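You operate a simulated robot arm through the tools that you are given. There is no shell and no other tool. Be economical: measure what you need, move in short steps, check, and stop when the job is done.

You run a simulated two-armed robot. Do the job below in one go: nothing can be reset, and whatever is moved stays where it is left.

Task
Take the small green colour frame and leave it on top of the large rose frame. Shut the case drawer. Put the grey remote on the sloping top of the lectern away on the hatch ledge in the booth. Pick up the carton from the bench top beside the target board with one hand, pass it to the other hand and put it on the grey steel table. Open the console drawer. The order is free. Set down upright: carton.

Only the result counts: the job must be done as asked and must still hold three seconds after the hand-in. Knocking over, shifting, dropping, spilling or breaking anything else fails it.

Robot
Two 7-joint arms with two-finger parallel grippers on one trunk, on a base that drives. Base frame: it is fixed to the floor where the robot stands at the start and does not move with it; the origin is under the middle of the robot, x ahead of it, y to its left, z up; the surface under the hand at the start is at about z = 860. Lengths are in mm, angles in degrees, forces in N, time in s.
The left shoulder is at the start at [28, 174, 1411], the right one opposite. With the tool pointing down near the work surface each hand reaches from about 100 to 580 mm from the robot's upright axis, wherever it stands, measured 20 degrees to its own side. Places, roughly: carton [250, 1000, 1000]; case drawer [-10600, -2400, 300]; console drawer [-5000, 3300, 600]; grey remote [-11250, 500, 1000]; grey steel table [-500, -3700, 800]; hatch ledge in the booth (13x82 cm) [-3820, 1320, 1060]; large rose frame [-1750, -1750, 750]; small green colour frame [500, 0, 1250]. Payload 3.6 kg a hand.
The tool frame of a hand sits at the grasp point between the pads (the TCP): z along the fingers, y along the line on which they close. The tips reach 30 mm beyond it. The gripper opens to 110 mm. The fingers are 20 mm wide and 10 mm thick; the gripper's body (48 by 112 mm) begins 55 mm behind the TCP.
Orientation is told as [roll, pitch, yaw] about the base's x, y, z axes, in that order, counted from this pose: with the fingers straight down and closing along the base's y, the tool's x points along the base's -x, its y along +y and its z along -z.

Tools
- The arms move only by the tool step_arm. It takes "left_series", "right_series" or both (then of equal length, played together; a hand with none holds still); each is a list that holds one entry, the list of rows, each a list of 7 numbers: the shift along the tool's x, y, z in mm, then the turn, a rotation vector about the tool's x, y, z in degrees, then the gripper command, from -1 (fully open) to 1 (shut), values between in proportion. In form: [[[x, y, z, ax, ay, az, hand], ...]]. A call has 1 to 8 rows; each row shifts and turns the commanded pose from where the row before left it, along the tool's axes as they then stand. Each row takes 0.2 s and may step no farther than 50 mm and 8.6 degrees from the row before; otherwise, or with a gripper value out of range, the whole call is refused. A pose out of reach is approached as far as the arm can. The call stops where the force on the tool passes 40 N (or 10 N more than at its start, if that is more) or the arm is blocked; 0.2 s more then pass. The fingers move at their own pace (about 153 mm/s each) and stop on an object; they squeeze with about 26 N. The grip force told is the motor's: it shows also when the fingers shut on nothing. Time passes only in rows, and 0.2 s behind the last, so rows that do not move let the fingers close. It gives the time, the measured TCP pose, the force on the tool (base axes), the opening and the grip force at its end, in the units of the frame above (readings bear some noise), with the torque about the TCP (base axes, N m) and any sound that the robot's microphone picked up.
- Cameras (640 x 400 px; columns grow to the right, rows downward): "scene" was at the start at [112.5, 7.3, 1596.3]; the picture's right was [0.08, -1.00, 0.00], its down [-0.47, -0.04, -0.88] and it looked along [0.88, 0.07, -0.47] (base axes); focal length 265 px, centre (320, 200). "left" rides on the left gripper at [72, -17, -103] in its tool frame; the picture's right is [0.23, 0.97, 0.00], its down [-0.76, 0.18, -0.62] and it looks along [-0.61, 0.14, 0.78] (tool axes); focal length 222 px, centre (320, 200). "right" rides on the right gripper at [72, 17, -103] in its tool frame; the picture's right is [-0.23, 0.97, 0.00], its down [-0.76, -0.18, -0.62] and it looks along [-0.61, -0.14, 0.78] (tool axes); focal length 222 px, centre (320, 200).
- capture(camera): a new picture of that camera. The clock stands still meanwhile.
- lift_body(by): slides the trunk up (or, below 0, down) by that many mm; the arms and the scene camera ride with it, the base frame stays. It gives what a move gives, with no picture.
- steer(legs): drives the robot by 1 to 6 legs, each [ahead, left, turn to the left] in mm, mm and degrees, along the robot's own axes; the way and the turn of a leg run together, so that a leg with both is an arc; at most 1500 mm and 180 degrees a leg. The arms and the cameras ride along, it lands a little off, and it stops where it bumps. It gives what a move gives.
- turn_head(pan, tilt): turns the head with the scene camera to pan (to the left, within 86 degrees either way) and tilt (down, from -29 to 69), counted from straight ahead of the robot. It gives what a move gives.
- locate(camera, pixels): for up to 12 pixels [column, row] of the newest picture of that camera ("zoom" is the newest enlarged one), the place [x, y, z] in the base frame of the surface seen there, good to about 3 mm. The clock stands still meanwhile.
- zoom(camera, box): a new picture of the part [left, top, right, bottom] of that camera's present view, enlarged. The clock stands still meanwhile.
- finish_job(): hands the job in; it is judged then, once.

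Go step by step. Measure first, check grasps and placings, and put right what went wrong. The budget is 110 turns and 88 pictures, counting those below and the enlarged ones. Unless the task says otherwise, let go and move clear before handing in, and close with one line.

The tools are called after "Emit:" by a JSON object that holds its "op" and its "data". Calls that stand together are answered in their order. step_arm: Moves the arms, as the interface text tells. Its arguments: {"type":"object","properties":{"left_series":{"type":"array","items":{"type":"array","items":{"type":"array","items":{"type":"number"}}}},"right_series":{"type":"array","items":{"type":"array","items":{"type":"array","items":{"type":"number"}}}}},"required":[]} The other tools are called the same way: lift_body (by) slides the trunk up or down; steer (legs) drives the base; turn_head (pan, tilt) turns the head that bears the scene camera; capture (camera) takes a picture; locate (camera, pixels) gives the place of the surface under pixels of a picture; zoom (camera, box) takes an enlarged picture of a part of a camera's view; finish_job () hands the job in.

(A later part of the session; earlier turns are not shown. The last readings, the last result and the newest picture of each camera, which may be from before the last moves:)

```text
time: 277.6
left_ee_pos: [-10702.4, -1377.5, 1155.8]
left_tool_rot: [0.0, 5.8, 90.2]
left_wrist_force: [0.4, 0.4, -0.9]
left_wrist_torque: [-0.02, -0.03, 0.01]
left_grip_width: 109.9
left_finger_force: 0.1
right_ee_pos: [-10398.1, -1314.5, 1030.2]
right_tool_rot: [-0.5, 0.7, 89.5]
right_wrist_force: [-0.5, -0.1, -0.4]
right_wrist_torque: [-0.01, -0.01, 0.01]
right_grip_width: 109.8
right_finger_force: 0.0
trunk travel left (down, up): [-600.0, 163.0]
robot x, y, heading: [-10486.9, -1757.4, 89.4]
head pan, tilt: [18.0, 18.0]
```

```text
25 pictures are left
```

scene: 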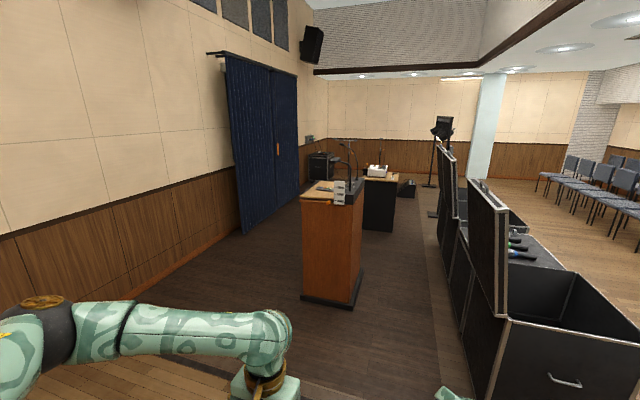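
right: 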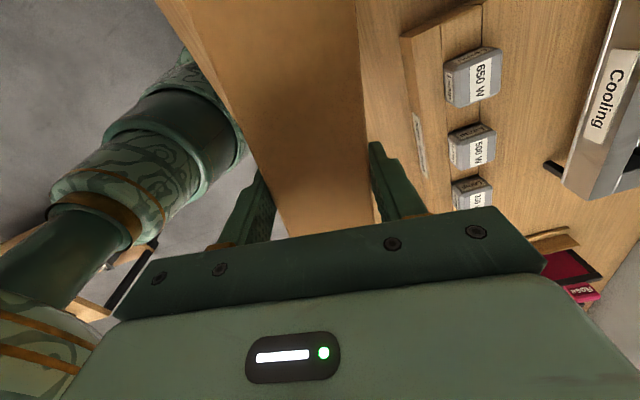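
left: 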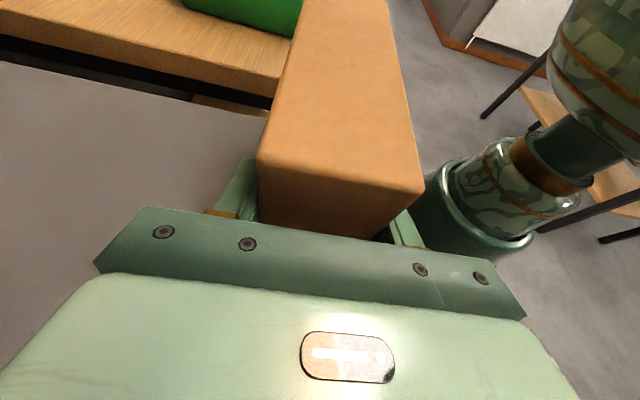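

The lectern is at scene (332,230). Zooming on its top and measuring the surroundings.

Emit:
{"op": "zoom", "data": {"camera": "scene", "box": [280, 130, 400, 205]}}

Emit:
{"op": "locate", "data": {"camera": "zoom", "pixels": [[130, 335], [200, 355], [260, 285], [190, 280], [220, 310], [350, 300], [530, 220], [300, 350]]}}

Emit:
{"op": "locate", "data": {"camera": "scene", "pixels": [[330, 310], [300, 295], [240, 300], [180, 300], [330, 360], [430, 350], [455, 330], [300, 390], [250, 232], [380, 235]]}}

```text
5.33 times, centred on (340, 168) of scene
```

zoom: 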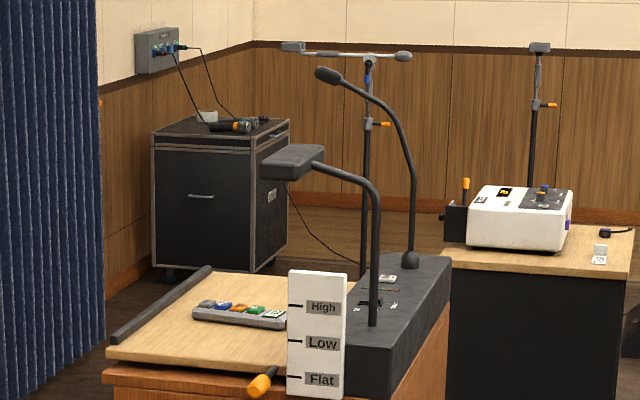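

```text
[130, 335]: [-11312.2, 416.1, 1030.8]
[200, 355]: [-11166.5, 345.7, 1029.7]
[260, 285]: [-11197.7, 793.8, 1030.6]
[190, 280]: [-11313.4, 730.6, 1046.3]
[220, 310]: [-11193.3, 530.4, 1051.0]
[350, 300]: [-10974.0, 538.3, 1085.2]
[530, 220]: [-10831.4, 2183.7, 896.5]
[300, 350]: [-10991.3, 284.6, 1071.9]
```

```text
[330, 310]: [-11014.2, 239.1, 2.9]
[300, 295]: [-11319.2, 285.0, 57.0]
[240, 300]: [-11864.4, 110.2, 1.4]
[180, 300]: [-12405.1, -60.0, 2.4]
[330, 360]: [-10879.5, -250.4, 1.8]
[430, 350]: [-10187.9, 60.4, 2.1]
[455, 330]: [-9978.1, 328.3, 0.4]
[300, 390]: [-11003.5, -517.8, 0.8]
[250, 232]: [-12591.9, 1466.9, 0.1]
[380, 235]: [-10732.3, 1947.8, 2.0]
```

The grey remote with coloured buttons lies on the top at zoom (240,317). I need its ends and the reading lamp's head above it.

Emit:
{"op": "locate", "data": {"camera": "zoom", "pixels": [[196, 312], [283, 326], [205, 302], [240, 308], [272, 172], [300, 165], [316, 152], [374, 230], [328, 75], [410, 180], [115, 335], [160, 305]]}}

```text
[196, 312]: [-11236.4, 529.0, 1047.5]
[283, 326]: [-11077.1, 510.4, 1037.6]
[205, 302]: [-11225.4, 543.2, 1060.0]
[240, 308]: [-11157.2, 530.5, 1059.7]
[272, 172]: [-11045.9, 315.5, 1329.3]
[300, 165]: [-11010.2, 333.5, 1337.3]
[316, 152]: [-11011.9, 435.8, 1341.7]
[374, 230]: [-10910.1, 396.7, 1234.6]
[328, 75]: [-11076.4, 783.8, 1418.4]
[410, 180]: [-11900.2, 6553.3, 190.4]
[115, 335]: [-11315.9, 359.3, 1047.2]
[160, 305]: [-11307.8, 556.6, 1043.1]
```

The remote spans x −11236…−11077 at y≈522, top z≈1058 on a surface at 1030; the lamp is well east of it. I'll approach from the reader's (west) side facing east, raising the trunk first.

Emit:
{"op": "lift_body", "data": {"by": 150}}

Emit:
{"op": "steer", "data": {"legs": [[0, 1215, 0], [1200, 0, 0], [1220, 0, 0], [0, 0, -90]]}}

Emit:
{"op": "turn_head", "data": {"pan": 0, "tilt": 50}}

Emit:
{"op": "capture", "data": {"camera": "scene"}}

```text
time: 279.4
left_ee_pos: [-10703.1, -1377.1, 1304.7]
left_tool_rot: [0.1, 5.8, 90.3]
left_wrist_force: [0.4, -0.7, 0.6]
left_wrist_torque: [0.0, -0.01, 0.02]
left_grip_width: 110.0
left_finger_force: 0.0
right_ee_pos: [-10399.1, -1313.8, 1179.9]
right_tool_rot: [-0.5, 0.6, 89.6]
right_wrist_force: [-0.1, 1.2, -0.5]
right_wrist_torque: [0.02, 0.0, -0.03]
right_grip_width: 109.9
right_finger_force: 0.2
trunk travel left (down, up): [-750.0, 13.0]
robot x, y, heading: [-10487.6, -1756.7, 89.4]
head pan, tilt: [18.0, 18.0]
```

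```text
time: 300.7
left_ee_pos: [-11301.6, 866.2, 1304.4]
left_tool_rot: [0.0, 5.9, 1.7]
left_wrist_force: [-0.7, -0.7, 0.2]
left_wrist_torque: [0.01, -0.01, 0.03]
left_grip_width: 109.9
left_finger_force: 0.1
right_ee_pos: [-11230.9, 563.4, 1180.2]
right_tool_rot: [-0.5, 0.6, 1.0]
right_wrist_force: [0.3, 0.1, -0.6]
right_wrist_torque: [0.0, 0.01, -0.01]
right_grip_width: 109.8
right_finger_force: 0.1
trunk travel left (down, up): [-750.0, 13.0]
robot x, y, heading: [-11677.1, 639.4, 1.2]
head pan, tilt: [18.0, 18.0]
```

```text
time: 301.6
left_ee_pos: [-11302.4, 865.2, 1305.6]
left_tool_rot: [0.0, 5.8, 1.8]
left_wrist_force: [0.4, -0.1, -1.0]
left_wrist_torque: [-0.02, -0.01, 0.03]
left_grip_width: 110.0
left_finger_force: 0.0
right_ee_pos: [-11231.9, 562.9, 1180.6]
right_tool_rot: [-0.5, 0.6, 1.0]
right_wrist_force: [-0.4, 0.3, -0.1]
right_wrist_torque: [0.01, 0.04, -0.02]
right_grip_width: 109.7
right_finger_force: 0.1
trunk travel left (down, up): [-750.0, 13.0]
robot x, y, heading: [-11677.6, 641.1, 1.3]
head pan, tilt: [0.0, 50.0]
```

```text
23 pictures are left
```

scene: 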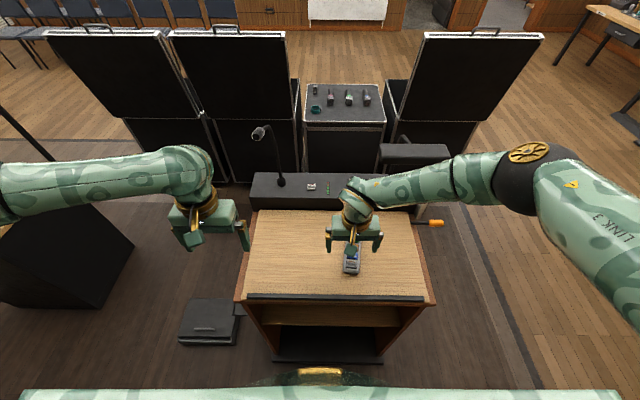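

The remote shows at (352,258) right under the right hand. Checking with the right camera.

Emit:
{"op": "capture", "data": {"camera": "right"}}

```text
22 pictures are left
```

right: 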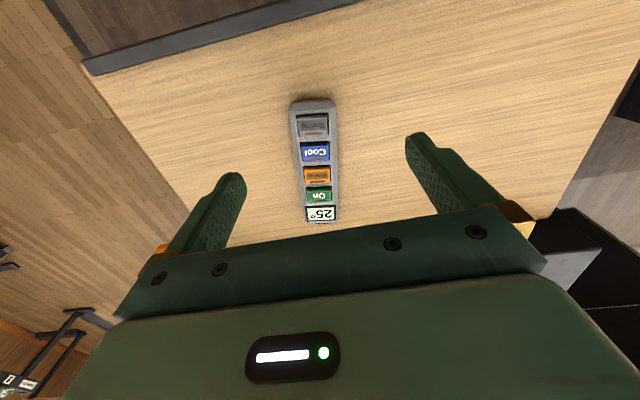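

Emit:
{"op": "locate", "data": {"camera": "right", "pixels": [[312, 103], [293, 112], [335, 112], [300, 200], [338, 205], [322, 220], [318, 165], [270, 165], [370, 165], [320, 60]]}}

```text
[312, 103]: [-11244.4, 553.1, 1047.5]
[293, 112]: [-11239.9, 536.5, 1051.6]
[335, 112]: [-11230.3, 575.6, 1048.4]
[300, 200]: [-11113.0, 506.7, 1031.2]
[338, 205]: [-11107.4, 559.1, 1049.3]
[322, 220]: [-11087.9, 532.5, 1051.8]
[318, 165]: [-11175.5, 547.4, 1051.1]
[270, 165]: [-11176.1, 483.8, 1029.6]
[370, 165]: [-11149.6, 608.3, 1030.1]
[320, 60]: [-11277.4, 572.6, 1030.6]
```

Remote centre ≈(−11165,543), top z≈1050, turned −8°. I'll align the hand, descend to TCP z≈1065, and grip.

Emit:
{"op": "step_arm", "data": {"right_series": [[[-34, -5, 0, 0, 0, 4.5, -0.4], [-34, -5, 0, 0, 0, 4.5, -0.4], [0, 0, 40, 0, 0, 0, -0.4], [0, 0, 40, 0, 0, 0, -0.4], [0, 0, 25, 0, 0, 0, -0.4], [0, 0, 9, 0, 0, 0, -0.4], [0, 0, 0, 0, 0, 0, -0.4]]]}}

Emit:
{"op": "capture", "data": {"camera": "right"}}

```text
time: 303.2
left_ee_pos: [-11301.1, 864.9, 1305.1]
left_tool_rot: [0.0, 5.8, 1.7]
left_wrist_force: [0.5, -0.6, -0.2]
left_wrist_torque: [0.0, 0.01, -0.01]
left_grip_width: 110.1
left_finger_force: 0.1
right_ee_pos: [-11186.0, 548.8, 1105.1]
right_tool_rot: [-0.6, 0.5, -8.1]
right_wrist_force: [-0.4, -0.4, 0.1]
right_wrist_torque: [-0.01, 0.03, 0.0]
right_grip_width: 77.1
right_finger_force: 0.0
right hand out of reach, approached as far as the arm can: row 4, 5, 6
trunk travel left (down, up): [-750.0, 13.0]
robot x, y, heading: [-11675.9, 638.4, 1.3]
head pan, tilt: [0.0, 50.0]
```

```text
21 pictures are left
```

right: 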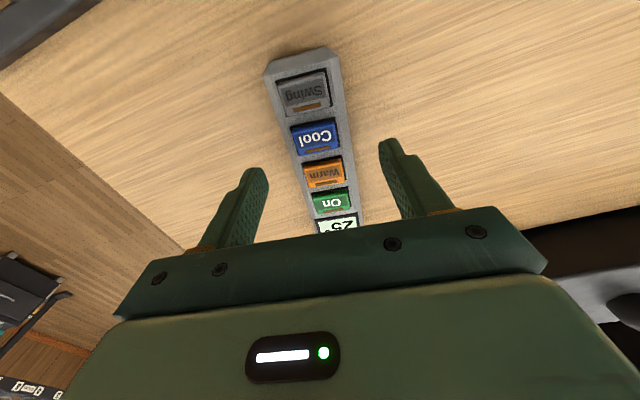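

Arm limit at z=1105; aligned with the remote otherwise. I'll lower the trunk 40 mm, then close and lift.

Emit:
{"op": "lift_body", "data": {"by": -40}}

Emit:
{"op": "step_arm", "data": {"right_series": [[[0, 0, 0, 0, 0, 0, 1], [0, 0, 0, 0, 0, 0, 1], [0, 0, 0, 0, 0, 0, 1], [0, 0, -5, 0, 0, 0, 1], [0, 0, -30, 0, 0, 0, 1], [0, 0, -40, 0, 0, 0, 1], [0, 0, -40, 0, 0, 0, 1]]]}}

Emit:
{"op": "capture", "data": {"camera": "right"}}

```text
time: 304.1
left_ee_pos: [-11303.1, 865.3, 1265.3]
left_tool_rot: [0.0, 5.7, 1.7]
left_wrist_force: [0.4, 0.6, -0.2]
left_wrist_torque: [0.02, 0.0, -0.01]
left_grip_width: 110.0
left_finger_force: 0.0
right_ee_pos: [-11183.6, 548.9, 1063.7]
right_tool_rot: [-0.6, 0.5, -8.1]
right_wrist_force: [-0.4, -0.5, 0.0]
right_wrist_torque: [0.04, 0.03, 0.0]
right_grip_width: 76.8
right_finger_force: 0.1
trunk travel left (down, up): [-710.0, 53.0]
robot x, y, heading: [-11678.2, 637.0, 1.1]
head pan, tilt: [0.0, 50.0]
```

```text
time: 305.7
left_ee_pos: [-11300.9, 865.8, 1266.0]
left_tool_rot: [-0.1, 5.8, 1.7]
left_wrist_force: [-0.8, -0.7, 0.0]
left_wrist_torque: [-0.01, -0.03, -0.05]
left_grip_width: 110.1
left_finger_force: 0.1
right_ee_pos: [-11184.3, 550.8, 1176.9]
right_tool_rot: [-0.6, 0.7, -8.0]
right_wrist_force: [0.4, 0.0, -0.9]
right_wrist_torque: [0.0, 0.02, 0.01]
right_grip_width: 49.6
right_finger_force: 26.1
trunk travel left (down, up): [-710.0, 53.0]
robot x, y, heading: [-11677.6, 641.8, 1.3]
head pan, tilt: [0.0, 50.0]
```

```text
20 pictures are left
```

right: 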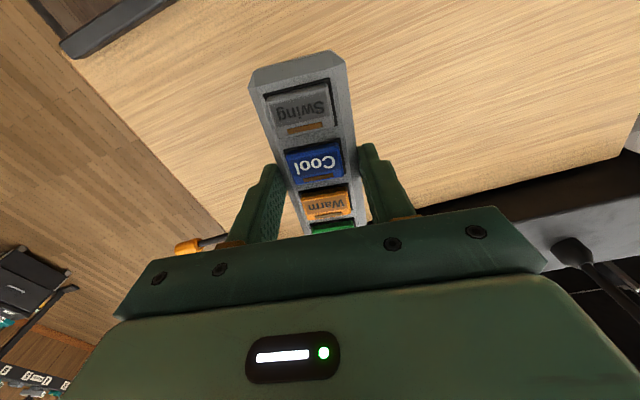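

The remote is held (opening 49.6). I'll back off and retrace the way: south, then east along the hall towards the doorway.

Emit:
{"op": "steer", "data": {"legs": [[-150, 0, 0], [0, 0, -91.2], [1500, 0, 0], [850, 0, 0], [0, 0, 90], [1400, 0, 0]]}}

```text
time: 332.5
left_ee_pos: [-10030.4, -1319.1, 1265.5]
left_tool_rot: [0.0, 5.8, 6.7]
left_wrist_force: [0.5, -0.1, 0.5]
left_wrist_torque: [0.01, 0.03, -0.02]
left_grip_width: 110.2
left_finger_force: 0.2
right_ee_pos: [-9884.7, -1622.5, 1178.4]
right_tool_rot: [-0.6, 0.5, -3.1]
right_wrist_force: [-0.5, -0.6, -1.3]
right_wrist_torque: [-0.01, 0.05, -0.03]
right_grip_width: 49.5
right_finger_force: 26.1
trunk travel left (down, up): [-710.0, 53.0]
robot x, y, heading: [-10386.9, -1576.3, 5.9]
head pan, tilt: [0.0, 50.0]
```

At (−10387,−1576), heading 5.9°. Correcting heading and angling towards the doorway line.

Emit:
{"op": "steer", "data": {"legs": [[0, 0, -5.9], [1350, -370, 0], [1350, -370, 0], [1200, -330, 0]]}}

```text
time: 352.4
left_ee_pos: [-6121.4, -2427.6, 1265.5]
left_tool_rot: [-0.1, 5.7, 0.0]
left_wrist_force: [-0.6, 1.1, 0.2]
left_wrist_torque: [0.01, 0.02, 0.01]
left_grip_width: 110.1
left_finger_force: 0.1
right_ee_pos: [-6013.1, -2745.1, 1178.9]
right_tool_rot: [-0.6, 0.5, -10.0]
right_wrist_force: [0.3, -1.1, -1.4]
right_wrist_torque: [0.01, 0.05, 0.01]
right_grip_width: 49.6
right_finger_force: 25.8
trunk travel left (down, up): [-710.0, 53.0]
robot x, y, heading: [-6505.3, -2640.9, -0.6]
head pan, tilt: [0.0, 50.0]
```

Lined up with the doorway. Driving through to the workshop corner, then turning north to look for the booth entrance.

Emit:
{"op": "steer", "data": {"legs": [[1450, -40, 0], [1450, 0, 0], [600, 0, 0], [0, 0, 90]]}}

Emit:
{"op": "turn_head", "data": {"pan": 20, "tilt": 12}}

Emit:
{"op": "capture", "data": {"camera": "scene"}}

Emit:
{"op": "locate", "data": {"camera": "scene", "pixels": [[100, 300], [200, 260], [250, 230], [300, 230], [350, 230], [400, 230], [450, 230], [320, 180], [250, 180], [200, 180], [320, 300], [400, 300]]}}

```text
time: 355.3
left_ee_pos: [-5760.9, -2432.6, 1268.2]
left_tool_rot: [0.0, 5.6, 1.0]
left_wrist_force: [-0.1, 0.1, 0.4]
left_wrist_torque: [-0.01, 0.06, -0.01]
left_grip_width: 110.1
left_finger_force: 0.1
right_ee_pos: [-5647.8, -2749.8, 1183.7]
right_tool_rot: [-0.4, 0.3, -8.8]
right_wrist_force: [0.0, -0.7, -1.6]
right_wrist_torque: [0.04, 0.06, 0.0]
right_grip_width: 49.3
right_finger_force: 26.1
trunk travel left (down, up): [-710.0, 53.0]
robot x, y, heading: [-6129.8, -2658.3, 0.5]
head pan, tilt: [0.0, 50.0]
stopped in leg 1: the robot was blocked; the commanded pose is now the measured one
```

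```text
time: 356.3
left_ee_pos: [-5762.5, -2433.1, 1266.5]
left_tool_rot: [0.1, 5.9, 0.8]
left_wrist_force: [-0.3, 0.3, -0.4]
left_wrist_torque: [0.0, 0.0, 0.0]
left_grip_width: 109.9
left_finger_force: 0.0
right_ee_pos: [-5648.2, -2748.3, 1181.7]
right_tool_rot: [-0.4, 0.4, -8.8]
right_wrist_force: [0.7, 0.3, -0.5]
right_wrist_torque: [-0.03, -0.03, 0.01]
right_grip_width: 49.4
right_finger_force: 26.6
trunk travel left (down, up): [-710.0, 53.0]
robot x, y, heading: [-6129.7, -2653.2, 0.4]
head pan, tilt: [20.0, 12.0]
```

```text
19 pictures are left
```

scene: 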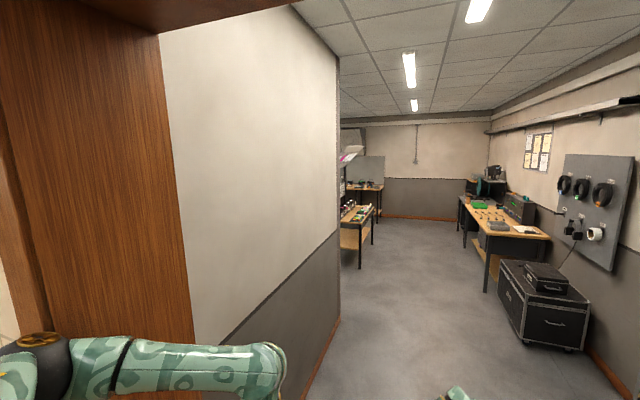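

```text
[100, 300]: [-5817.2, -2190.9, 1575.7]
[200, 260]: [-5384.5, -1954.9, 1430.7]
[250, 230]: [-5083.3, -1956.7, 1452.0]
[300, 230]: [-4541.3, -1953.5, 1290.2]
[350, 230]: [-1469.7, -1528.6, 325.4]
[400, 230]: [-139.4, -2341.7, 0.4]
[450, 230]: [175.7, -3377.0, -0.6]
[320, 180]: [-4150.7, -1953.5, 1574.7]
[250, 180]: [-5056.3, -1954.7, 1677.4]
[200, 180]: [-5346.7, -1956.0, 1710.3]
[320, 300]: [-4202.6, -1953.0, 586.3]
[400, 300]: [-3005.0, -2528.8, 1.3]
```

The left elbow touched the door frame (y≈−2190). I'll back 100 mm, shift 95 mm right and try again.

Emit:
{"op": "steer", "data": {"legs": [[-100, 0, -0.4], [0, -95, 0], [1200, 0, 0]]}}

```text
time: 363.8
left_ee_pos: [-4661.3, -2463.9, 1259.8]
left_tool_rot: [-0.8, 6.2, 2.6]
left_wrist_force: [0.1, 0.6, 0.3]
left_wrist_torque: [0.02, 0.02, 0.02]
left_grip_width: 110.1
left_finger_force: 0.0
right_ee_pos: [-4536.6, -2777.9, 1176.8]
right_tool_rot: [-1.2, 0.7, -6.8]
right_wrist_force: [1.2, -0.1, -1.5]
right_wrist_torque: [-0.04, 0.06, 0.01]
right_grip_width: 49.1
right_finger_force: 26.1
trunk travel left (down, up): [-710.0, 53.0]
robot x, y, heading: [-5037.9, -2710.9, 2.3]
head pan, tilt: [20.0, 12.0]
```

Through the door. Continuing to the workshop, then north between the booth wall (x≈−3600) and the rack.

Emit:
{"op": "steer", "data": {"legs": [[0, 0, -2.3], [1500, 0, 0], [550, 0, 0], [0, 0, 90], [1000, 0, 0]]}}

Emit:
{"op": "turn_head", "data": {"pan": 30, "tilt": 15}}

Emit:
{"op": "capture", "data": {"camera": "scene"}}

Emit:
{"op": "locate", "data": {"camera": "scene", "pixels": [[100, 300], [200, 260], [250, 230], [300, 230], [350, 230], [400, 230], [450, 230], [320, 180], [250, 180], [200, 180], [320, 300], [400, 300]]}}

```text
time: 382.9
left_ee_pos: [-3159.3, -1330.5, 1260.2]
left_tool_rot: [-0.7, 6.4, 87.7]
left_wrist_force: [0.3, 0.2, 0.2]
left_wrist_torque: [-0.02, 0.0, 0.01]
left_grip_width: 109.9
left_finger_force: 0.1
right_ee_pos: [-2835.9, -1232.4, 1177.6]
right_tool_rot: [-1.2, 0.7, 78.1]
right_wrist_force: [-0.1, -0.5, -1.6]
right_wrist_torque: [-0.04, -0.02, 0.0]
right_grip_width: 49.5
right_finger_force: 26.2
trunk travel left (down, up): [-710.0, 53.0]
robot x, y, heading: [-2945.9, -1729.6, 86.9]
head pan, tilt: [20.0, 12.0]
```

```text
time: 383.6
left_ee_pos: [-3158.6, -1330.4, 1259.6]
left_tool_rot: [-0.8, 6.2, 87.6]
left_wrist_force: [0.7, -0.1, -0.7]
left_wrist_torque: [0.01, -0.03, 0.02]
left_grip_width: 110.2
left_finger_force: 0.0
right_ee_pos: [-2836.5, -1232.7, 1178.2]
right_tool_rot: [-1.2, 0.8, 78.0]
right_wrist_force: [0.3, -0.2, -1.3]
right_wrist_torque: [0.0, 0.03, 0.01]
right_grip_width: 49.5
right_finger_force: 26.0
trunk travel left (down, up): [-710.0, 53.0]
robot x, y, heading: [-2944.2, -1726.1, 87.3]
head pan, tilt: [30.0, 15.0]
```

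```text
18 pictures are left
```

scene: 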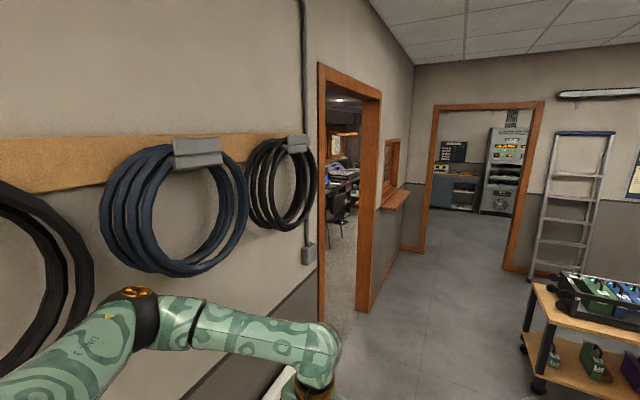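

```text
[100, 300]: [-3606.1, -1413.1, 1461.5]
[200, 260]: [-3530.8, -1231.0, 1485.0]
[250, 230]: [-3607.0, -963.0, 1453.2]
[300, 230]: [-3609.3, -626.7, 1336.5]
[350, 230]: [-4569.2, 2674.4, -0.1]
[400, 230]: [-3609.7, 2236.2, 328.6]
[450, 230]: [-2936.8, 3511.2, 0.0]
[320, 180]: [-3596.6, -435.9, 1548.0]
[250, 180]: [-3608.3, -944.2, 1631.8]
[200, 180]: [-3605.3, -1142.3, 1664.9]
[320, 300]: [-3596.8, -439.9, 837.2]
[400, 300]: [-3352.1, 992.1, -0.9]
```

The booth door is at scene (340,200) and the hatch at (393,180). Measuring the frame and both sides of the hatch.

Emit:
{"op": "locate", "data": {"camera": "scene", "pixels": [[362, 300], [378, 250], [372, 310], [325, 310], [395, 202], [408, 192], [384, 206], [392, 160], [350, 280], [335, 250], [340, 215], [330, 190]]}}

Emit:
{"op": "zoom", "data": {"camera": "scene", "box": [310, 120, 430, 220]}}

```text
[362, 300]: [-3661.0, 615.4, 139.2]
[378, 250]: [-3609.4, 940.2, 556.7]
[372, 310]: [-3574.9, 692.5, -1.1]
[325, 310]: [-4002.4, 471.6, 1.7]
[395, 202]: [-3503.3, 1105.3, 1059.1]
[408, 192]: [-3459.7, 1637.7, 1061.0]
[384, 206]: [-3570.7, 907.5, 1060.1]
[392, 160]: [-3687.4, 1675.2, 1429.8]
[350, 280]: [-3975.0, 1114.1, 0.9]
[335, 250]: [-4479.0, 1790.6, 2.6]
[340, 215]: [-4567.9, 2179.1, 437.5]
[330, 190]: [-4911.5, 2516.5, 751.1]
```

```text
4.00 times, centred on (370, 170) of scene
```

zoom: 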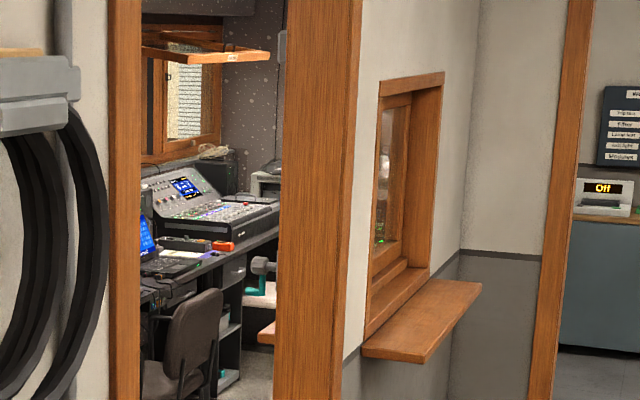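

The booth door opens y≈−380…610, floor inside is free. I'll go up to it, turn to face west, and check the frame.

Emit:
{"op": "steer", "data": {"legs": [[920, 30, 2.7], [900, 20, 0], [0, 0, 90]]}}

Emit:
{"op": "step_arm", "data": {"left_series": [[[0, -40, 0, 0, -3, 0, -1], [0, -40, 0, 0, -3, 0, -1], [0, -20, 0, 0, 0, 0, -1]]]}}

Emit:
{"op": "turn_head", "data": {"pan": 0, "tilt": 15}}

Emit:
{"op": "capture", "data": {"camera": "scene"}}

```text
time: 396.7
left_ee_pos: [-3352.6, -111.7, 1258.7]
left_tool_rot: [-0.8, 6.3, 180.0]
left_wrist_force: [0.3, 0.1, 0.3]
left_wrist_torque: [-0.03, 0.02, 0.0]
left_grip_width: 110.1
left_finger_force: 0.0
right_ee_pos: [-3463.8, 207.5, 1177.5]
right_tool_rot: [-1.2, 0.7, 170.6]
right_wrist_force: [-0.6, 0.2, -1.8]
right_wrist_torque: [-0.02, -0.07, -0.01]
right_grip_width: 49.3
right_finger_force: 26.0
trunk travel left (down, up): [-710.0, 53.0]
robot x, y, heading: [-2968.0, 118.3, 179.6]
head pan, tilt: [30.0, 15.0]
```

```text
time: 397.5
left_ee_pos: [-3353.2, -11.1, 1261.7]
left_tool_rot: [-0.7, 0.3, -180.0]
left_wrist_force: [0.4, 0.0, -0.4]
left_wrist_torque: [-0.01, -0.03, 0.0]
left_grip_width: 110.1
left_finger_force: 0.1
right_ee_pos: [-3463.9, 207.5, 1176.7]
right_tool_rot: [-1.2, 0.8, 170.5]
right_wrist_force: [0.3, 0.9, -1.2]
right_wrist_torque: [0.02, -0.02, 0.03]
right_grip_width: 49.4
right_finger_force: 26.3
trunk travel left (down, up): [-710.0, 53.0]
robot x, y, heading: [-2967.9, 119.8, 179.8]
head pan, tilt: [30.0, 15.0]
```

```text
time: 398.5
left_ee_pos: [-3352.8, -11.8, 1261.9]
left_tool_rot: [-0.6, 0.3, -180.1]
left_wrist_force: [0.1, -0.6, -0.1]
left_wrist_torque: [-0.01, -0.01, 0.0]
left_grip_width: 110.2
left_finger_force: 0.1
right_ee_pos: [-3463.7, 207.4, 1176.6]
right_tool_rot: [-1.2, 0.8, 170.5]
right_wrist_force: [0.6, 0.6, -0.9]
right_wrist_torque: [-0.03, -0.02, 0.01]
right_grip_width: 49.5
right_finger_force: 26.3
trunk travel left (down, up): [-710.0, 53.0]
robot x, y, heading: [-2961.6, 122.3, 179.6]
head pan, tilt: [0.0, 15.0]
```

```text
16 pictures are left
```

scene: 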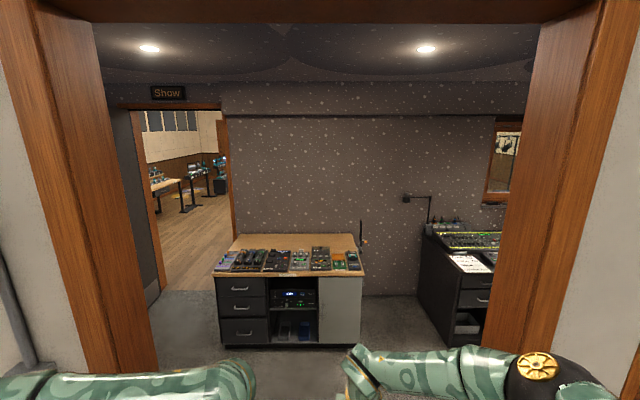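

Facing the booth door; a cabinet stands inside at (290,290). Measuring clearances.

Emit:
{"op": "locate", "data": {"camera": "scene", "pixels": [[140, 250], [100, 250], [520, 250], [540, 200], [220, 340], [362, 330], [290, 262], [420, 330], [160, 300], [380, 345], [470, 290], [440, 235]]}}

```text
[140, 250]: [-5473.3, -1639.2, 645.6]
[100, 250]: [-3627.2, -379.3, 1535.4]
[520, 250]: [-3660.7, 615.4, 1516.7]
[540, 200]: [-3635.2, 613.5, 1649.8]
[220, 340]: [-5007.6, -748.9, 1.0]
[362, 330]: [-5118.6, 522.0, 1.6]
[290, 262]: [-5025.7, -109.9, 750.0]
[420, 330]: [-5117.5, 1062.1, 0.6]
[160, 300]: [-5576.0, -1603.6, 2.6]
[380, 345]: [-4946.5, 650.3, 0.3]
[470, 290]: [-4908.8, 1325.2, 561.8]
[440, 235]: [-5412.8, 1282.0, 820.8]
```

Opening y −380…614, I'm centred. I'll enter, turn the wrist so the remote lies across, then go north inside the booth to face the hatch ledge.

Emit:
{"op": "steer", "data": {"legs": [[1370, 0, 0.3]]}}

Emit:
{"op": "step_arm", "data": {"right_series": [[[0, 0, 0, 0, 0, 8.2, 1], [0, 0, 0, 0, 0, 8.2, 1], [0, 0, 0, 0, 0, 8.2, 1], [0, 0, 0, 0, 0, 8.2, 1], [0, 0, 0, 0, 0, 8.2, 1], [0, 0, 0, 0, 0, 8.2, 1], [0, 0, 0, 0, 0, 8.2, 1], [0, 0, 0, 0, 0, 8.2, 1]]]}}

Emit:
{"op": "step_arm", "data": {"right_series": [[[0, 0, 0, 0, 0, 8.2, 1], [0, 0, 0, 0, 0, 8.2, 1], [0, 0, 0, 0, 0, 0, 1]]]}}

Emit:
{"op": "steer", "data": {"legs": [[0, 0, -90], [1180, 0, 0], [0, 0, -90]]}}

Emit:
{"op": "turn_head", "data": {"pan": 0, "tilt": 42}}

Emit:
{"op": "capture", "data": {"camera": "scene"}}

```text
time: 405.3
left_ee_pos: [-4715.5, 27.6, 1261.8]
left_tool_rot: [-0.6, 0.2, 178.4]
left_wrist_force: [-0.1, -0.6, -0.8]
left_wrist_torque: [0.04, 0.01, -0.01]
left_grip_width: 109.6
left_finger_force: 0.0
right_ee_pos: [-4819.5, 247.6, 1176.3]
right_tool_rot: [-1.2, 0.7, 168.9]
right_wrist_force: [0.5, -1.0, -1.6]
right_wrist_torque: [-0.02, -0.02, 0.01]
right_grip_width: 49.2
right_finger_force: 25.7
trunk travel left (down, up): [-710.0, 53.0]
robot x, y, heading: [-4327.4, 143.7, 177.8]
head pan, tilt: [0.0, 15.0]
```

```text
time: 407.1
left_ee_pos: [-4715.7, 28.0, 1262.5]
left_tool_rot: [-0.7, 0.3, 178.4]
left_wrist_force: [0.4, 0.4, -0.3]
left_wrist_torque: [-0.01, 0.01, 0.02]
left_grip_width: 110.0
left_finger_force: 0.1
right_ee_pos: [-4819.9, 247.0, 1178.0]
right_tool_rot: [-1.2, -0.8, 103.2]
right_wrist_force: [-0.6, 0.2, -2.0]
right_wrist_torque: [-0.02, -0.03, 0.01]
right_grip_width: 49.5
right_finger_force: 26.1
trunk travel left (down, up): [-710.0, 53.0]
robot x, y, heading: [-4326.8, 143.2, 177.9]
head pan, tilt: [0.0, 15.0]
```

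```text
time: 407.9
left_ee_pos: [-4715.7, 27.0, 1262.3]
left_tool_rot: [-0.7, 0.3, 178.4]
left_wrist_force: [0.2, -0.5, -0.6]
left_wrist_torque: [0.02, 0.0, 0.03]
left_grip_width: 110.0
left_finger_force: 0.0
right_ee_pos: [-4819.5, 248.2, 1177.4]
right_tool_rot: [-0.9, -1.1, 86.8]
right_wrist_force: [0.6, 0.2, -2.4]
right_wrist_torque: [-0.01, 0.02, 0.03]
right_grip_width: 49.4
right_finger_force: 26.2
trunk travel left (down, up): [-710.0, 53.0]
robot x, y, heading: [-4326.7, 143.7, 178.0]
head pan, tilt: [0.0, 15.0]
```

```text
time: 421.4
left_ee_pos: [-3944.1, 1438.9, 1262.1]
left_tool_rot: [-0.7, 0.3, -0.6]
left_wrist_force: [-0.3, 0.6, -0.5]
left_wrist_torque: [0.0, 0.02, 0.01]
left_grip_width: 110.4
left_finger_force: 0.0
right_ee_pos: [-3837.4, 1219.8, 1176.3]
right_tool_rot: [-0.9, -1.0, -92.1]
right_wrist_force: [-0.4, 0.2, -1.2]
right_wrist_torque: [0.03, 0.0, -0.01]
right_grip_width: 49.4
right_finger_force: 26.0
trunk travel left (down, up): [-710.0, 53.0]
robot x, y, heading: [-4331.5, 1310.3, -1.0]
head pan, tilt: [0.0, 15.0]
```

```text
time: 422.4
left_ee_pos: [-3944.2, 1439.1, 1263.1]
left_tool_rot: [-0.6, 0.3, -0.5]
left_wrist_force: [-0.9, -0.2, 0.3]
left_wrist_torque: [-0.01, 0.0, 0.06]
left_grip_width: 110.0
left_finger_force: 0.0
right_ee_pos: [-3836.7, 1219.1, 1176.9]
right_tool_rot: [-0.8, -1.1, -92.2]
right_wrist_force: [0.3, -0.2, -0.6]
right_wrist_torque: [0.0, -0.02, -0.01]
right_grip_width: 49.5
right_finger_force: 25.6
trunk travel left (down, up): [-710.0, 53.0]
robot x, y, heading: [-4328.5, 1312.0, -1.1]
head pan, tilt: [0.0, 42.0]
```

```text
15 pictures are left
```

scene: 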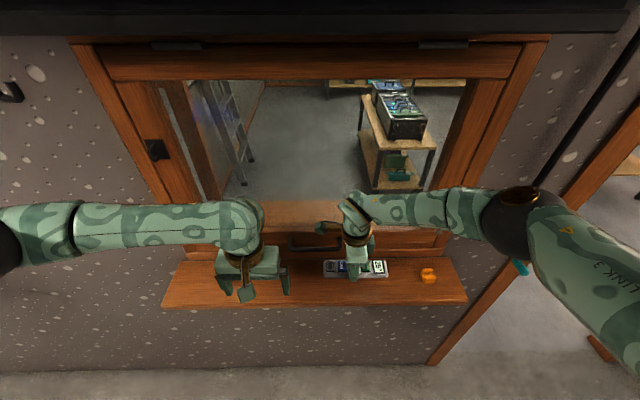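

The ledge is at scene (320,285) with an orange item at (428,276); the remote hangs right above. Measuring.

Emit:
{"op": "locate", "data": {"camera": "scene", "pixels": [[428, 276], [420, 270], [410, 295], [320, 300], [180, 300], [300, 265], [330, 278], [385, 275], [325, 262], [382, 263], [460, 295], [316, 246]]}}

```text
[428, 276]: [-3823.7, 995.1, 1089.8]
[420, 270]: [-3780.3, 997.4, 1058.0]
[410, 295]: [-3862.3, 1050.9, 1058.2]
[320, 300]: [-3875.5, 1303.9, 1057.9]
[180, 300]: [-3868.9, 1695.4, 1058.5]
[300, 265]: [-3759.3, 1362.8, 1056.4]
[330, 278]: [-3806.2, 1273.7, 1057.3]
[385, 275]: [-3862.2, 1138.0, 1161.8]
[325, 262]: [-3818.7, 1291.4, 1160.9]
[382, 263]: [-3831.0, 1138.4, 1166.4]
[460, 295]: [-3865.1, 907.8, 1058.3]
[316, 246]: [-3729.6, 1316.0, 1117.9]
```

The remote (y 1138–1291, x≈−3838) is over the ledge (z 1058, x −3745…−3885), clear of the orange item (y≈995). I'll shift 8 mm in and lower 80 mm, then touch down.

Emit:
{"op": "step_arm", "data": {"right_series": [[[0, 8, 30, 0, 0, 0, 1], [0, 0, 30, 0, 0, 0, 1], [0, 0, 17, 0, 0, 0, 1], [0, 0, 3, 0, 0, 0, 1], [0, 0, 3, 0, 0, 0, 1]]]}}

```text
time: 423.6
left_ee_pos: [-3944.1, 1438.0, 1261.6]
left_tool_rot: [-0.7, 0.3, -0.6]
left_wrist_force: [0.1, -0.1, 0.5]
left_wrist_torque: [-0.05, 0.03, 0.01]
left_grip_width: 110.0
left_finger_force: 0.1
right_ee_pos: [-3829.1, 1218.1, 1093.7]
right_tool_rot: [-0.9, -1.1, -92.2]
right_wrist_force: [1.6, -1.2, 8.7]
right_wrist_torque: [0.71, -0.32, -0.14]
right_grip_width: 49.6
right_finger_force: 26.2
trunk travel left (down, up): [-710.0, 53.0]
robot x, y, heading: [-4325.9, 1315.8, -1.0]
head pan, tilt: [0.0, 42.0]
```

Contact (8.7 N). Releasing and lifting straight up.

Emit:
{"op": "step_arm", "data": {"right_series": [[[0, 0, 0, 0, 0, 0, -0.15], [0, 0, 0, 0, 0, 0, -0.25], [0, 0, 0, 0, 0, 0, -0.25], [0, 0, -20, 0, 0, 0, -0.25], [0, 0, -40, 0, 0, 0, -0.25], [0, 0, -40, 0, 0, 0, -0.25], [0, -40, 0, 0, 0, 0, -0.25], [0, -40, 0, 0, 0, 0, -0.25]]]}}

Emit:
{"op": "zoom", "data": {"camera": "scene", "box": [280, 220, 480, 345]}}

Emit:
{"op": "locate", "data": {"camera": "zoom", "pixels": [[160, 140], [335, 135], [160, 185], [335, 185], [250, 180]]}}

```text
time: 425.4
left_ee_pos: [-3945.0, 1437.8, 1261.6]
left_tool_rot: [-0.7, 0.3, -0.6]
left_wrist_force: [0.5, 0.1, 0.4]
left_wrist_torque: [0.0, -0.03, -0.02]
left_grip_width: 109.9
left_finger_force: 0.0
right_ee_pos: [-3911.1, 1222.2, 1192.9]
right_tool_rot: [-0.8, -1.1, -92.2]
right_wrist_force: [-0.1, 1.3, -0.2]
right_wrist_torque: [-0.01, -0.02, 0.01]
right_grip_width: 68.7
right_finger_force: 0.0
trunk travel left (down, up): [-710.0, 53.0]
robot x, y, heading: [-4329.6, 1313.4, -1.0]
head pan, tilt: [0.0, 42.0]
```

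```text
3.20 times, centred on (380, 282) of scene
```

zoom: 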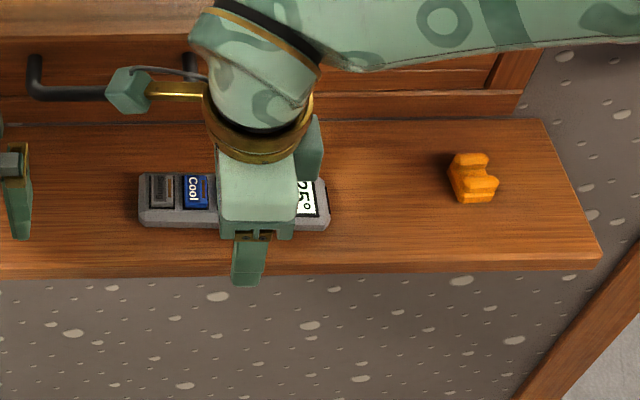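

```text
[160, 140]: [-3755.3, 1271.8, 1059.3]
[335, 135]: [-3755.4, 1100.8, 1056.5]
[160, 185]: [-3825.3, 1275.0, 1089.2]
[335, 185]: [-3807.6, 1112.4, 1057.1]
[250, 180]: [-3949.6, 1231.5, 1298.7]
```

The remote rests on the ledge. Now the console drawer: backing off slightly, turning north-west and looking.

Emit:
{"op": "steer", "data": {"legs": [[-100, 0, 0], [0, 0, 91]]}}

Emit:
{"op": "turn_head", "data": {"pan": 15, "tilt": 30}}

Emit:
{"op": "capture", "data": {"camera": "scene"}}

```text
time: 430.3
left_ee_pos: [-4557.6, 1701.2, 1262.0]
left_tool_rot: [-0.7, 0.3, 89.6]
left_wrist_force: [0.1, 0.0, 0.5]
left_wrist_torque: [0.0, 0.0, 0.01]
left_grip_width: 110.2
left_finger_force: 0.0
right_ee_pos: [-4339.8, 1737.2, 1194.1]
right_tool_rot: [-1.0, -1.1, -1.9]
right_wrist_force: [-0.5, 0.2, -0.2]
right_wrist_torque: [0.01, 0.04, -0.01]
right_grip_width: 68.4
right_finger_force: 0.1
trunk travel left (down, up): [-710.0, 53.0]
robot x, y, heading: [-4431.2, 1316.3, 89.2]
head pan, tilt: [0.0, 42.0]
```

```text
time: 431.1
left_ee_pos: [-4556.9, 1700.3, 1261.3]
left_tool_rot: [-0.7, 0.3, 89.7]
left_wrist_force: [-0.5, -0.1, -0.2]
left_wrist_torque: [0.0, -0.05, -0.01]
left_grip_width: 109.8
left_finger_force: 0.0
right_ee_pos: [-4340.5, 1736.9, 1194.1]
right_tool_rot: [-0.9, -1.0, -1.7]
right_wrist_force: [-0.4, 0.4, -0.2]
right_wrist_torque: [0.0, 0.02, -0.02]
right_grip_width: 69.0
right_finger_force: 0.0
trunk travel left (down, up): [-710.0, 53.0]
robot x, y, heading: [-4426.7, 1310.8, 89.3]
head pan, tilt: [15.0, 30.0]
```

```text
13 pictures are left
```

scene: 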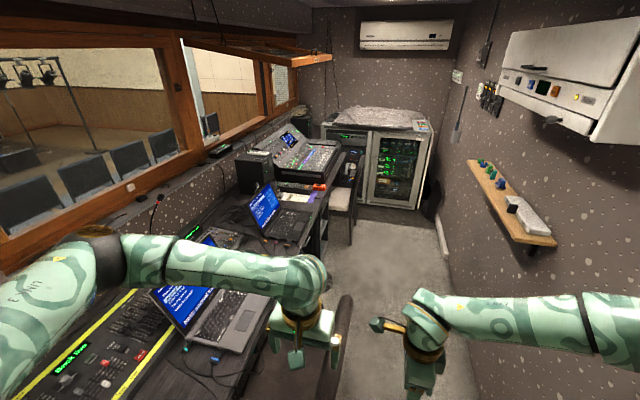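

The mixing console is at scene (300,150), chairs at (343,195) and (338,340). Zooming on the drawer area beneath the console and measuring.

Emit:
{"op": "zoom", "data": {"camera": "scene", "box": [230, 110, 450, 290]}}

Emit:
{"op": "locate", "data": {"camera": "scene", "pixels": [[343, 200], [345, 235], [340, 320], [335, 380], [318, 225], [325, 200], [330, 190], [380, 220], [400, 300], [350, 160], [290, 255], [505, 225]]}}

```text
2.22 times, centred on (340, 200) of scene
```

zoom: 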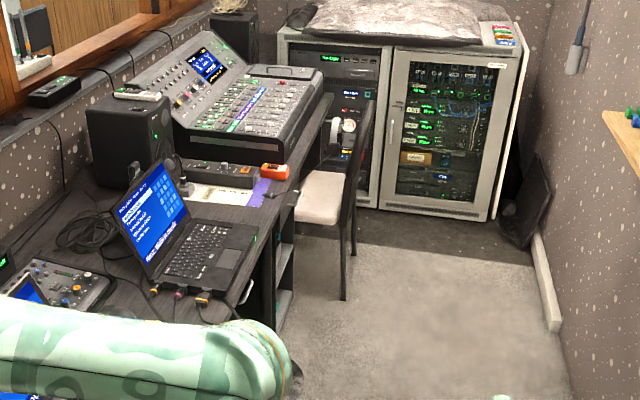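

```text
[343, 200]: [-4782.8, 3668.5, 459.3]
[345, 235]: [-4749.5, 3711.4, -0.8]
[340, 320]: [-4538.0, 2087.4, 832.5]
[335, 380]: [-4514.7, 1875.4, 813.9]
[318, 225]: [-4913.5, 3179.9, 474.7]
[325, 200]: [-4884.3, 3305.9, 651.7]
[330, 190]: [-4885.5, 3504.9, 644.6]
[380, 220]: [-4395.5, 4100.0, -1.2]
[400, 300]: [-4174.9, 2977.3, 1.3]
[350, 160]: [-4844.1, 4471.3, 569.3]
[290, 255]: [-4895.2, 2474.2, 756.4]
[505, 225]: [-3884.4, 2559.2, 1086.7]
```

A chair (back at x≈−4515, y 1875–2090) narrows the way. I'll face west, so that the elbows don't widen me while strafing north, and look at the chair from there.

Emit:
{"op": "steer", "data": {"legs": [[0, 0, 91], [-150, 0, 0]]}}

Emit:
{"op": "turn_head", "data": {"pan": -60, "tilt": 40}}

Emit:
{"op": "capture", "data": {"camera": "scene"}}

```text
time: 436.4
left_ee_pos: [-4662.0, 1173.7, 1262.3]
left_tool_rot: [-0.7, 0.3, -177.3]
left_wrist_force: [-1.0, 0.0, 0.3]
left_wrist_torque: [0.02, 0.02, -0.01]
left_grip_width: 110.2
left_finger_force: 0.0
right_ee_pos: [-4707.8, 1388.3, 1193.7]
right_tool_rot: [-1.0, -1.1, 91.3]
right_wrist_force: [-0.4, -0.1, -0.5]
right_wrist_torque: [-0.01, 0.02, 0.0]
right_grip_width: 68.7
right_finger_force: 0.1
trunk travel left (down, up): [-710.0, 53.0]
robot x, y, heading: [-4277.9, 1319.9, -178.0]
head pan, tilt: [15.0, 30.0]
```

```text
time: 437.9
left_ee_pos: [-4658.8, 1173.4, 1262.8]
left_tool_rot: [-0.7, 0.3, -177.3]
left_wrist_force: [-0.2, 1.2, 0.0]
left_wrist_torque: [-0.01, 0.0, -0.01]
left_grip_width: 109.9
left_finger_force: 0.1
right_ee_pos: [-4706.1, 1387.3, 1193.6]
right_tool_rot: [-0.9, -1.0, 91.2]
right_wrist_force: [-0.1, -0.1, 0.0]
right_wrist_torque: [0.02, 0.0, -0.05]
right_grip_width: 68.6
right_finger_force: 0.0
trunk travel left (down, up): [-710.0, 53.0]
robot x, y, heading: [-4280.9, 1320.0, -177.7]
head pan, tilt: [-60.0, 40.0]
```

```text
11 pictures are left
```

scene: 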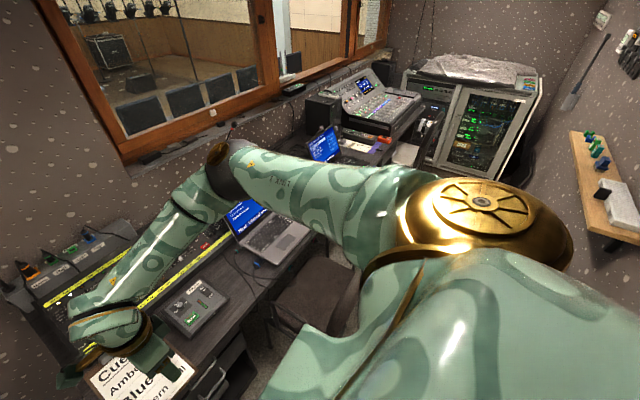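

The chair seat is at (310,290). Measuring chair, desk and shelf edges.

Emit:
{"op": "locate", "data": {"camera": "scene", "pixels": [[310, 290], [275, 310], [340, 262], [352, 300], [348, 320], [335, 258], [590, 225], [600, 240], [578, 150], [632, 235], [420, 165], [260, 370]]}}

```text
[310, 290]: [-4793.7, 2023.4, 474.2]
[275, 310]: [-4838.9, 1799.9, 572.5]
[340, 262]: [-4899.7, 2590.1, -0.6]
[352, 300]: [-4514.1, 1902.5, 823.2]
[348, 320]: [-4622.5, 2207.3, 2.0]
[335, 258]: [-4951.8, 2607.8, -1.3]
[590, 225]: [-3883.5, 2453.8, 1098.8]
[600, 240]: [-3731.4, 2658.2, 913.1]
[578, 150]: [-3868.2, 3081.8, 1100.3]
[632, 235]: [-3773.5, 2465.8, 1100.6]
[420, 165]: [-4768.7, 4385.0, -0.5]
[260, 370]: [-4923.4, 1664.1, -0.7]
```

Chair occupies x −4900…−4500, y ≈1800–2150; hatch ledge and shelf reach x≈−3885. I'll pass at x≈−4160, strafing north facing west, in two parts.

Emit:
{"op": "steer", "data": {"legs": [[-115, -100, -2.3], [0, -150, 0]]}}

```text
time: 440.2
left_ee_pos: [-4553.1, 1444.4, 1260.6]
left_tool_rot: [-0.9, 0.4, -179.1]
left_wrist_force: [0.6, -0.4, -0.5]
left_wrist_torque: [0.01, 0.0, -0.04]
left_grip_width: 109.9
left_finger_force: 0.1
right_ee_pos: [-4594.4, 1659.4, 1194.0]
right_tool_rot: [-0.9, -1.2, 89.3]
right_wrist_force: [-0.4, -0.3, -0.7]
right_wrist_torque: [-0.05, 0.01, 0.01]
right_grip_width: 68.9
right_finger_force: 0.1
trunk travel left (down, up): [-710.0, 53.0]
robot x, y, heading: [-4170.0, 1581.2, -179.5]
head pan, tilt: [-60.0, 40.0]
```

On track at (−4170,1581). Continuing north past the chair.

Emit:
{"op": "steer", "data": {"legs": [[-8, -450, -0.5], [0, -470, 0], [130, -200, 0]]}}

Emit:
{"op": "turn_head", "data": {"pan": -25, "tilt": 45}}

Emit:
{"op": "capture", "data": {"camera": "scene"}}

```text
time: 446.7
left_ee_pos: [-4675.8, 2569.7, 1262.3]
left_tool_rot: [-0.8, 0.3, 179.4]
left_wrist_force: [0.9, 1.0, 0.0]
left_wrist_torque: [0.04, 0.0, -0.01]
left_grip_width: 109.9
left_finger_force: 0.0
right_ee_pos: [-4709.9, 2787.4, 1193.9]
right_tool_rot: [-0.9, -1.1, 87.9]
right_wrist_force: [0.0, -0.6, 0.3]
right_wrist_torque: [-0.02, 0.03, -0.04]
right_grip_width: 68.9
right_finger_force: 0.0
trunk travel left (down, up): [-710.0, 53.0]
robot x, y, heading: [-4289.7, 2694.4, 179.2]
head pan, tilt: [-60.0, 40.0]
```

```text
time: 447.7
left_ee_pos: [-4676.3, 2568.5, 1261.8]
left_tool_rot: [-0.7, 0.3, 179.5]
left_wrist_force: [0.7, 0.1, 0.9]
left_wrist_torque: [0.01, 0.07, -0.04]
left_grip_width: 109.9
left_finger_force: 0.0
right_ee_pos: [-4711.0, 2785.7, 1192.7]
right_tool_rot: [-0.8, -1.1, 87.9]
right_wrist_force: [0.1, 0.2, -0.1]
right_wrist_torque: [0.02, 0.0, -0.02]
right_grip_width: 68.8
right_finger_force: 0.0
trunk travel left (down, up): [-710.0, 53.0]
robot x, y, heading: [-4287.3, 2695.4, 179.1]
head pan, tilt: [-25.0, 45.0]
```

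```text
10 pictures are left
```

scene: 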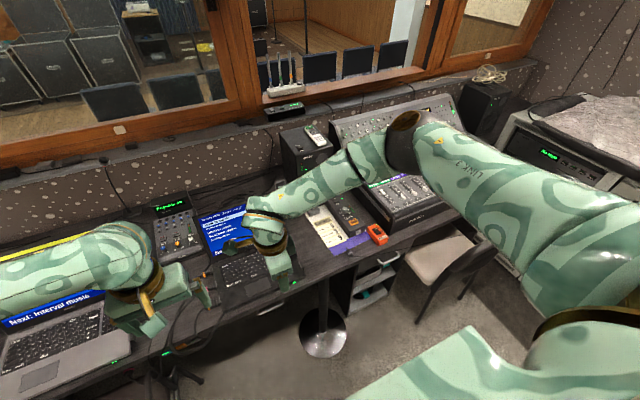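

The drawer with a bar handle is at (388,258), between a round-footed leg and the white-seated chair. Zooming in.

Emit:
{"op": "zoom", "data": {"camera": "scene", "box": [310, 210, 470, 310]}}

Emit:
{"op": "locate", "data": {"camera": "zoom", "pixels": [[285, 195], [350, 175], [318, 186], [260, 215], [300, 215], [355, 200], [370, 185], [420, 200], [480, 140], [540, 130], [120, 130], [220, 240]]}}

```text
4.00 times, centred on (390, 260) of scene
```

zoom: 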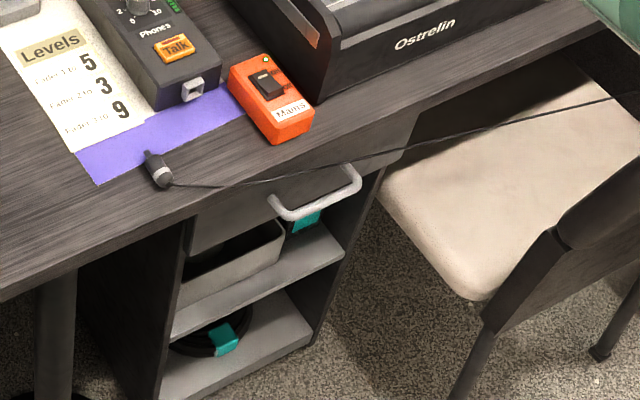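

```text
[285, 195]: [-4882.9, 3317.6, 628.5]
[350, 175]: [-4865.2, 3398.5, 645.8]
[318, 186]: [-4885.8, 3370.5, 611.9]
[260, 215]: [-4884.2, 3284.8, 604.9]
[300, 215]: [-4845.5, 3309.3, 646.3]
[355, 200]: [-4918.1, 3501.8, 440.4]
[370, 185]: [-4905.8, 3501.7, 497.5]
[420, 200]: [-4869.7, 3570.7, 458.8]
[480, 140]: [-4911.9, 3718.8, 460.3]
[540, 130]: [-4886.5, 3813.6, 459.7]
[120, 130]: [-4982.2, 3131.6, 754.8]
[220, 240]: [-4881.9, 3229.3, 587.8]
```

The drawer front is x≈−4884 (y 3215–3490), its bar handle at x≈−4845, z≈646, y 3305–3410. A thin cord or gooseneck crosses above it; I'll locate that and the desk edge.

Emit:
{"op": "locate", "data": {"camera": "zoom", "pixels": [[158, 168], [165, 182], [230, 185], [330, 167], [450, 135], [560, 111], [635, 96], [280, 200], [320, 214], [355, 185], [300, 165], [400, 120]]}}

Emit:
{"op": "zoom", "data": {"camera": "scene", "box": [360, 200, 520, 300]}}

```text
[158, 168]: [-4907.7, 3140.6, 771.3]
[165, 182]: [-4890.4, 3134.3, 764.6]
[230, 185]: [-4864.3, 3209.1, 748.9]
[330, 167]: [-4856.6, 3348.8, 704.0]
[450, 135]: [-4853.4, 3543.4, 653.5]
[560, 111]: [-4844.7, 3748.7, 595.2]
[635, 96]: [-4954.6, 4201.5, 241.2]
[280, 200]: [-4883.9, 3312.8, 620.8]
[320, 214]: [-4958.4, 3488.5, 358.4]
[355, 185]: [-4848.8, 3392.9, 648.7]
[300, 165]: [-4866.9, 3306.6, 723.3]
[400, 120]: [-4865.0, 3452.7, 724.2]
```

```text
4.00 times, centred on (440, 250) of scene
```

zoom: 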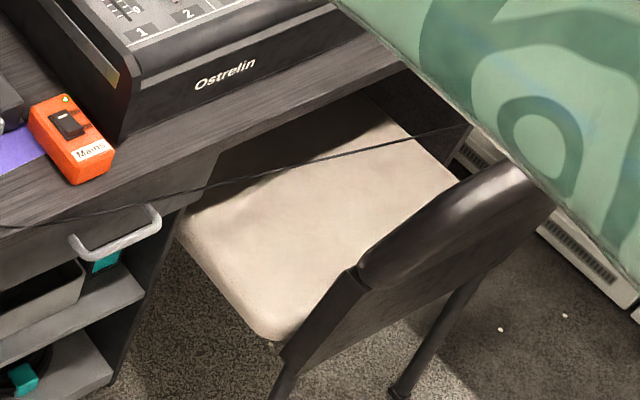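

The cord hangs freely in front of the desk (x≈−4855). My plan: hook the handle with one finger of the fully open hand, slightly tilted, and pull by backing the base. First checking chair 2's extent.

Emit:
{"op": "locate", "data": {"camera": "zoom", "pixels": [[500, 190], [540, 200], [380, 270], [400, 385], [280, 385], [300, 340], [440, 300], [120, 245], [75, 240], [155, 215], [160, 150], [60, 270]]}}

```text
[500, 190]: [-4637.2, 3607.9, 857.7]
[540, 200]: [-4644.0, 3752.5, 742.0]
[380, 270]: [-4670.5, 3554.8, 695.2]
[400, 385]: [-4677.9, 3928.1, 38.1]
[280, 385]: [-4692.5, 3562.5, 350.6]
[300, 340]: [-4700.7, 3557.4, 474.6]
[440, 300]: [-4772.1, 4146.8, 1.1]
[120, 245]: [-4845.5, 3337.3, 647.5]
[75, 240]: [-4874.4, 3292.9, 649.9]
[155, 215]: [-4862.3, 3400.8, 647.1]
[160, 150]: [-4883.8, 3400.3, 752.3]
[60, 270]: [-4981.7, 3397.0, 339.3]
```

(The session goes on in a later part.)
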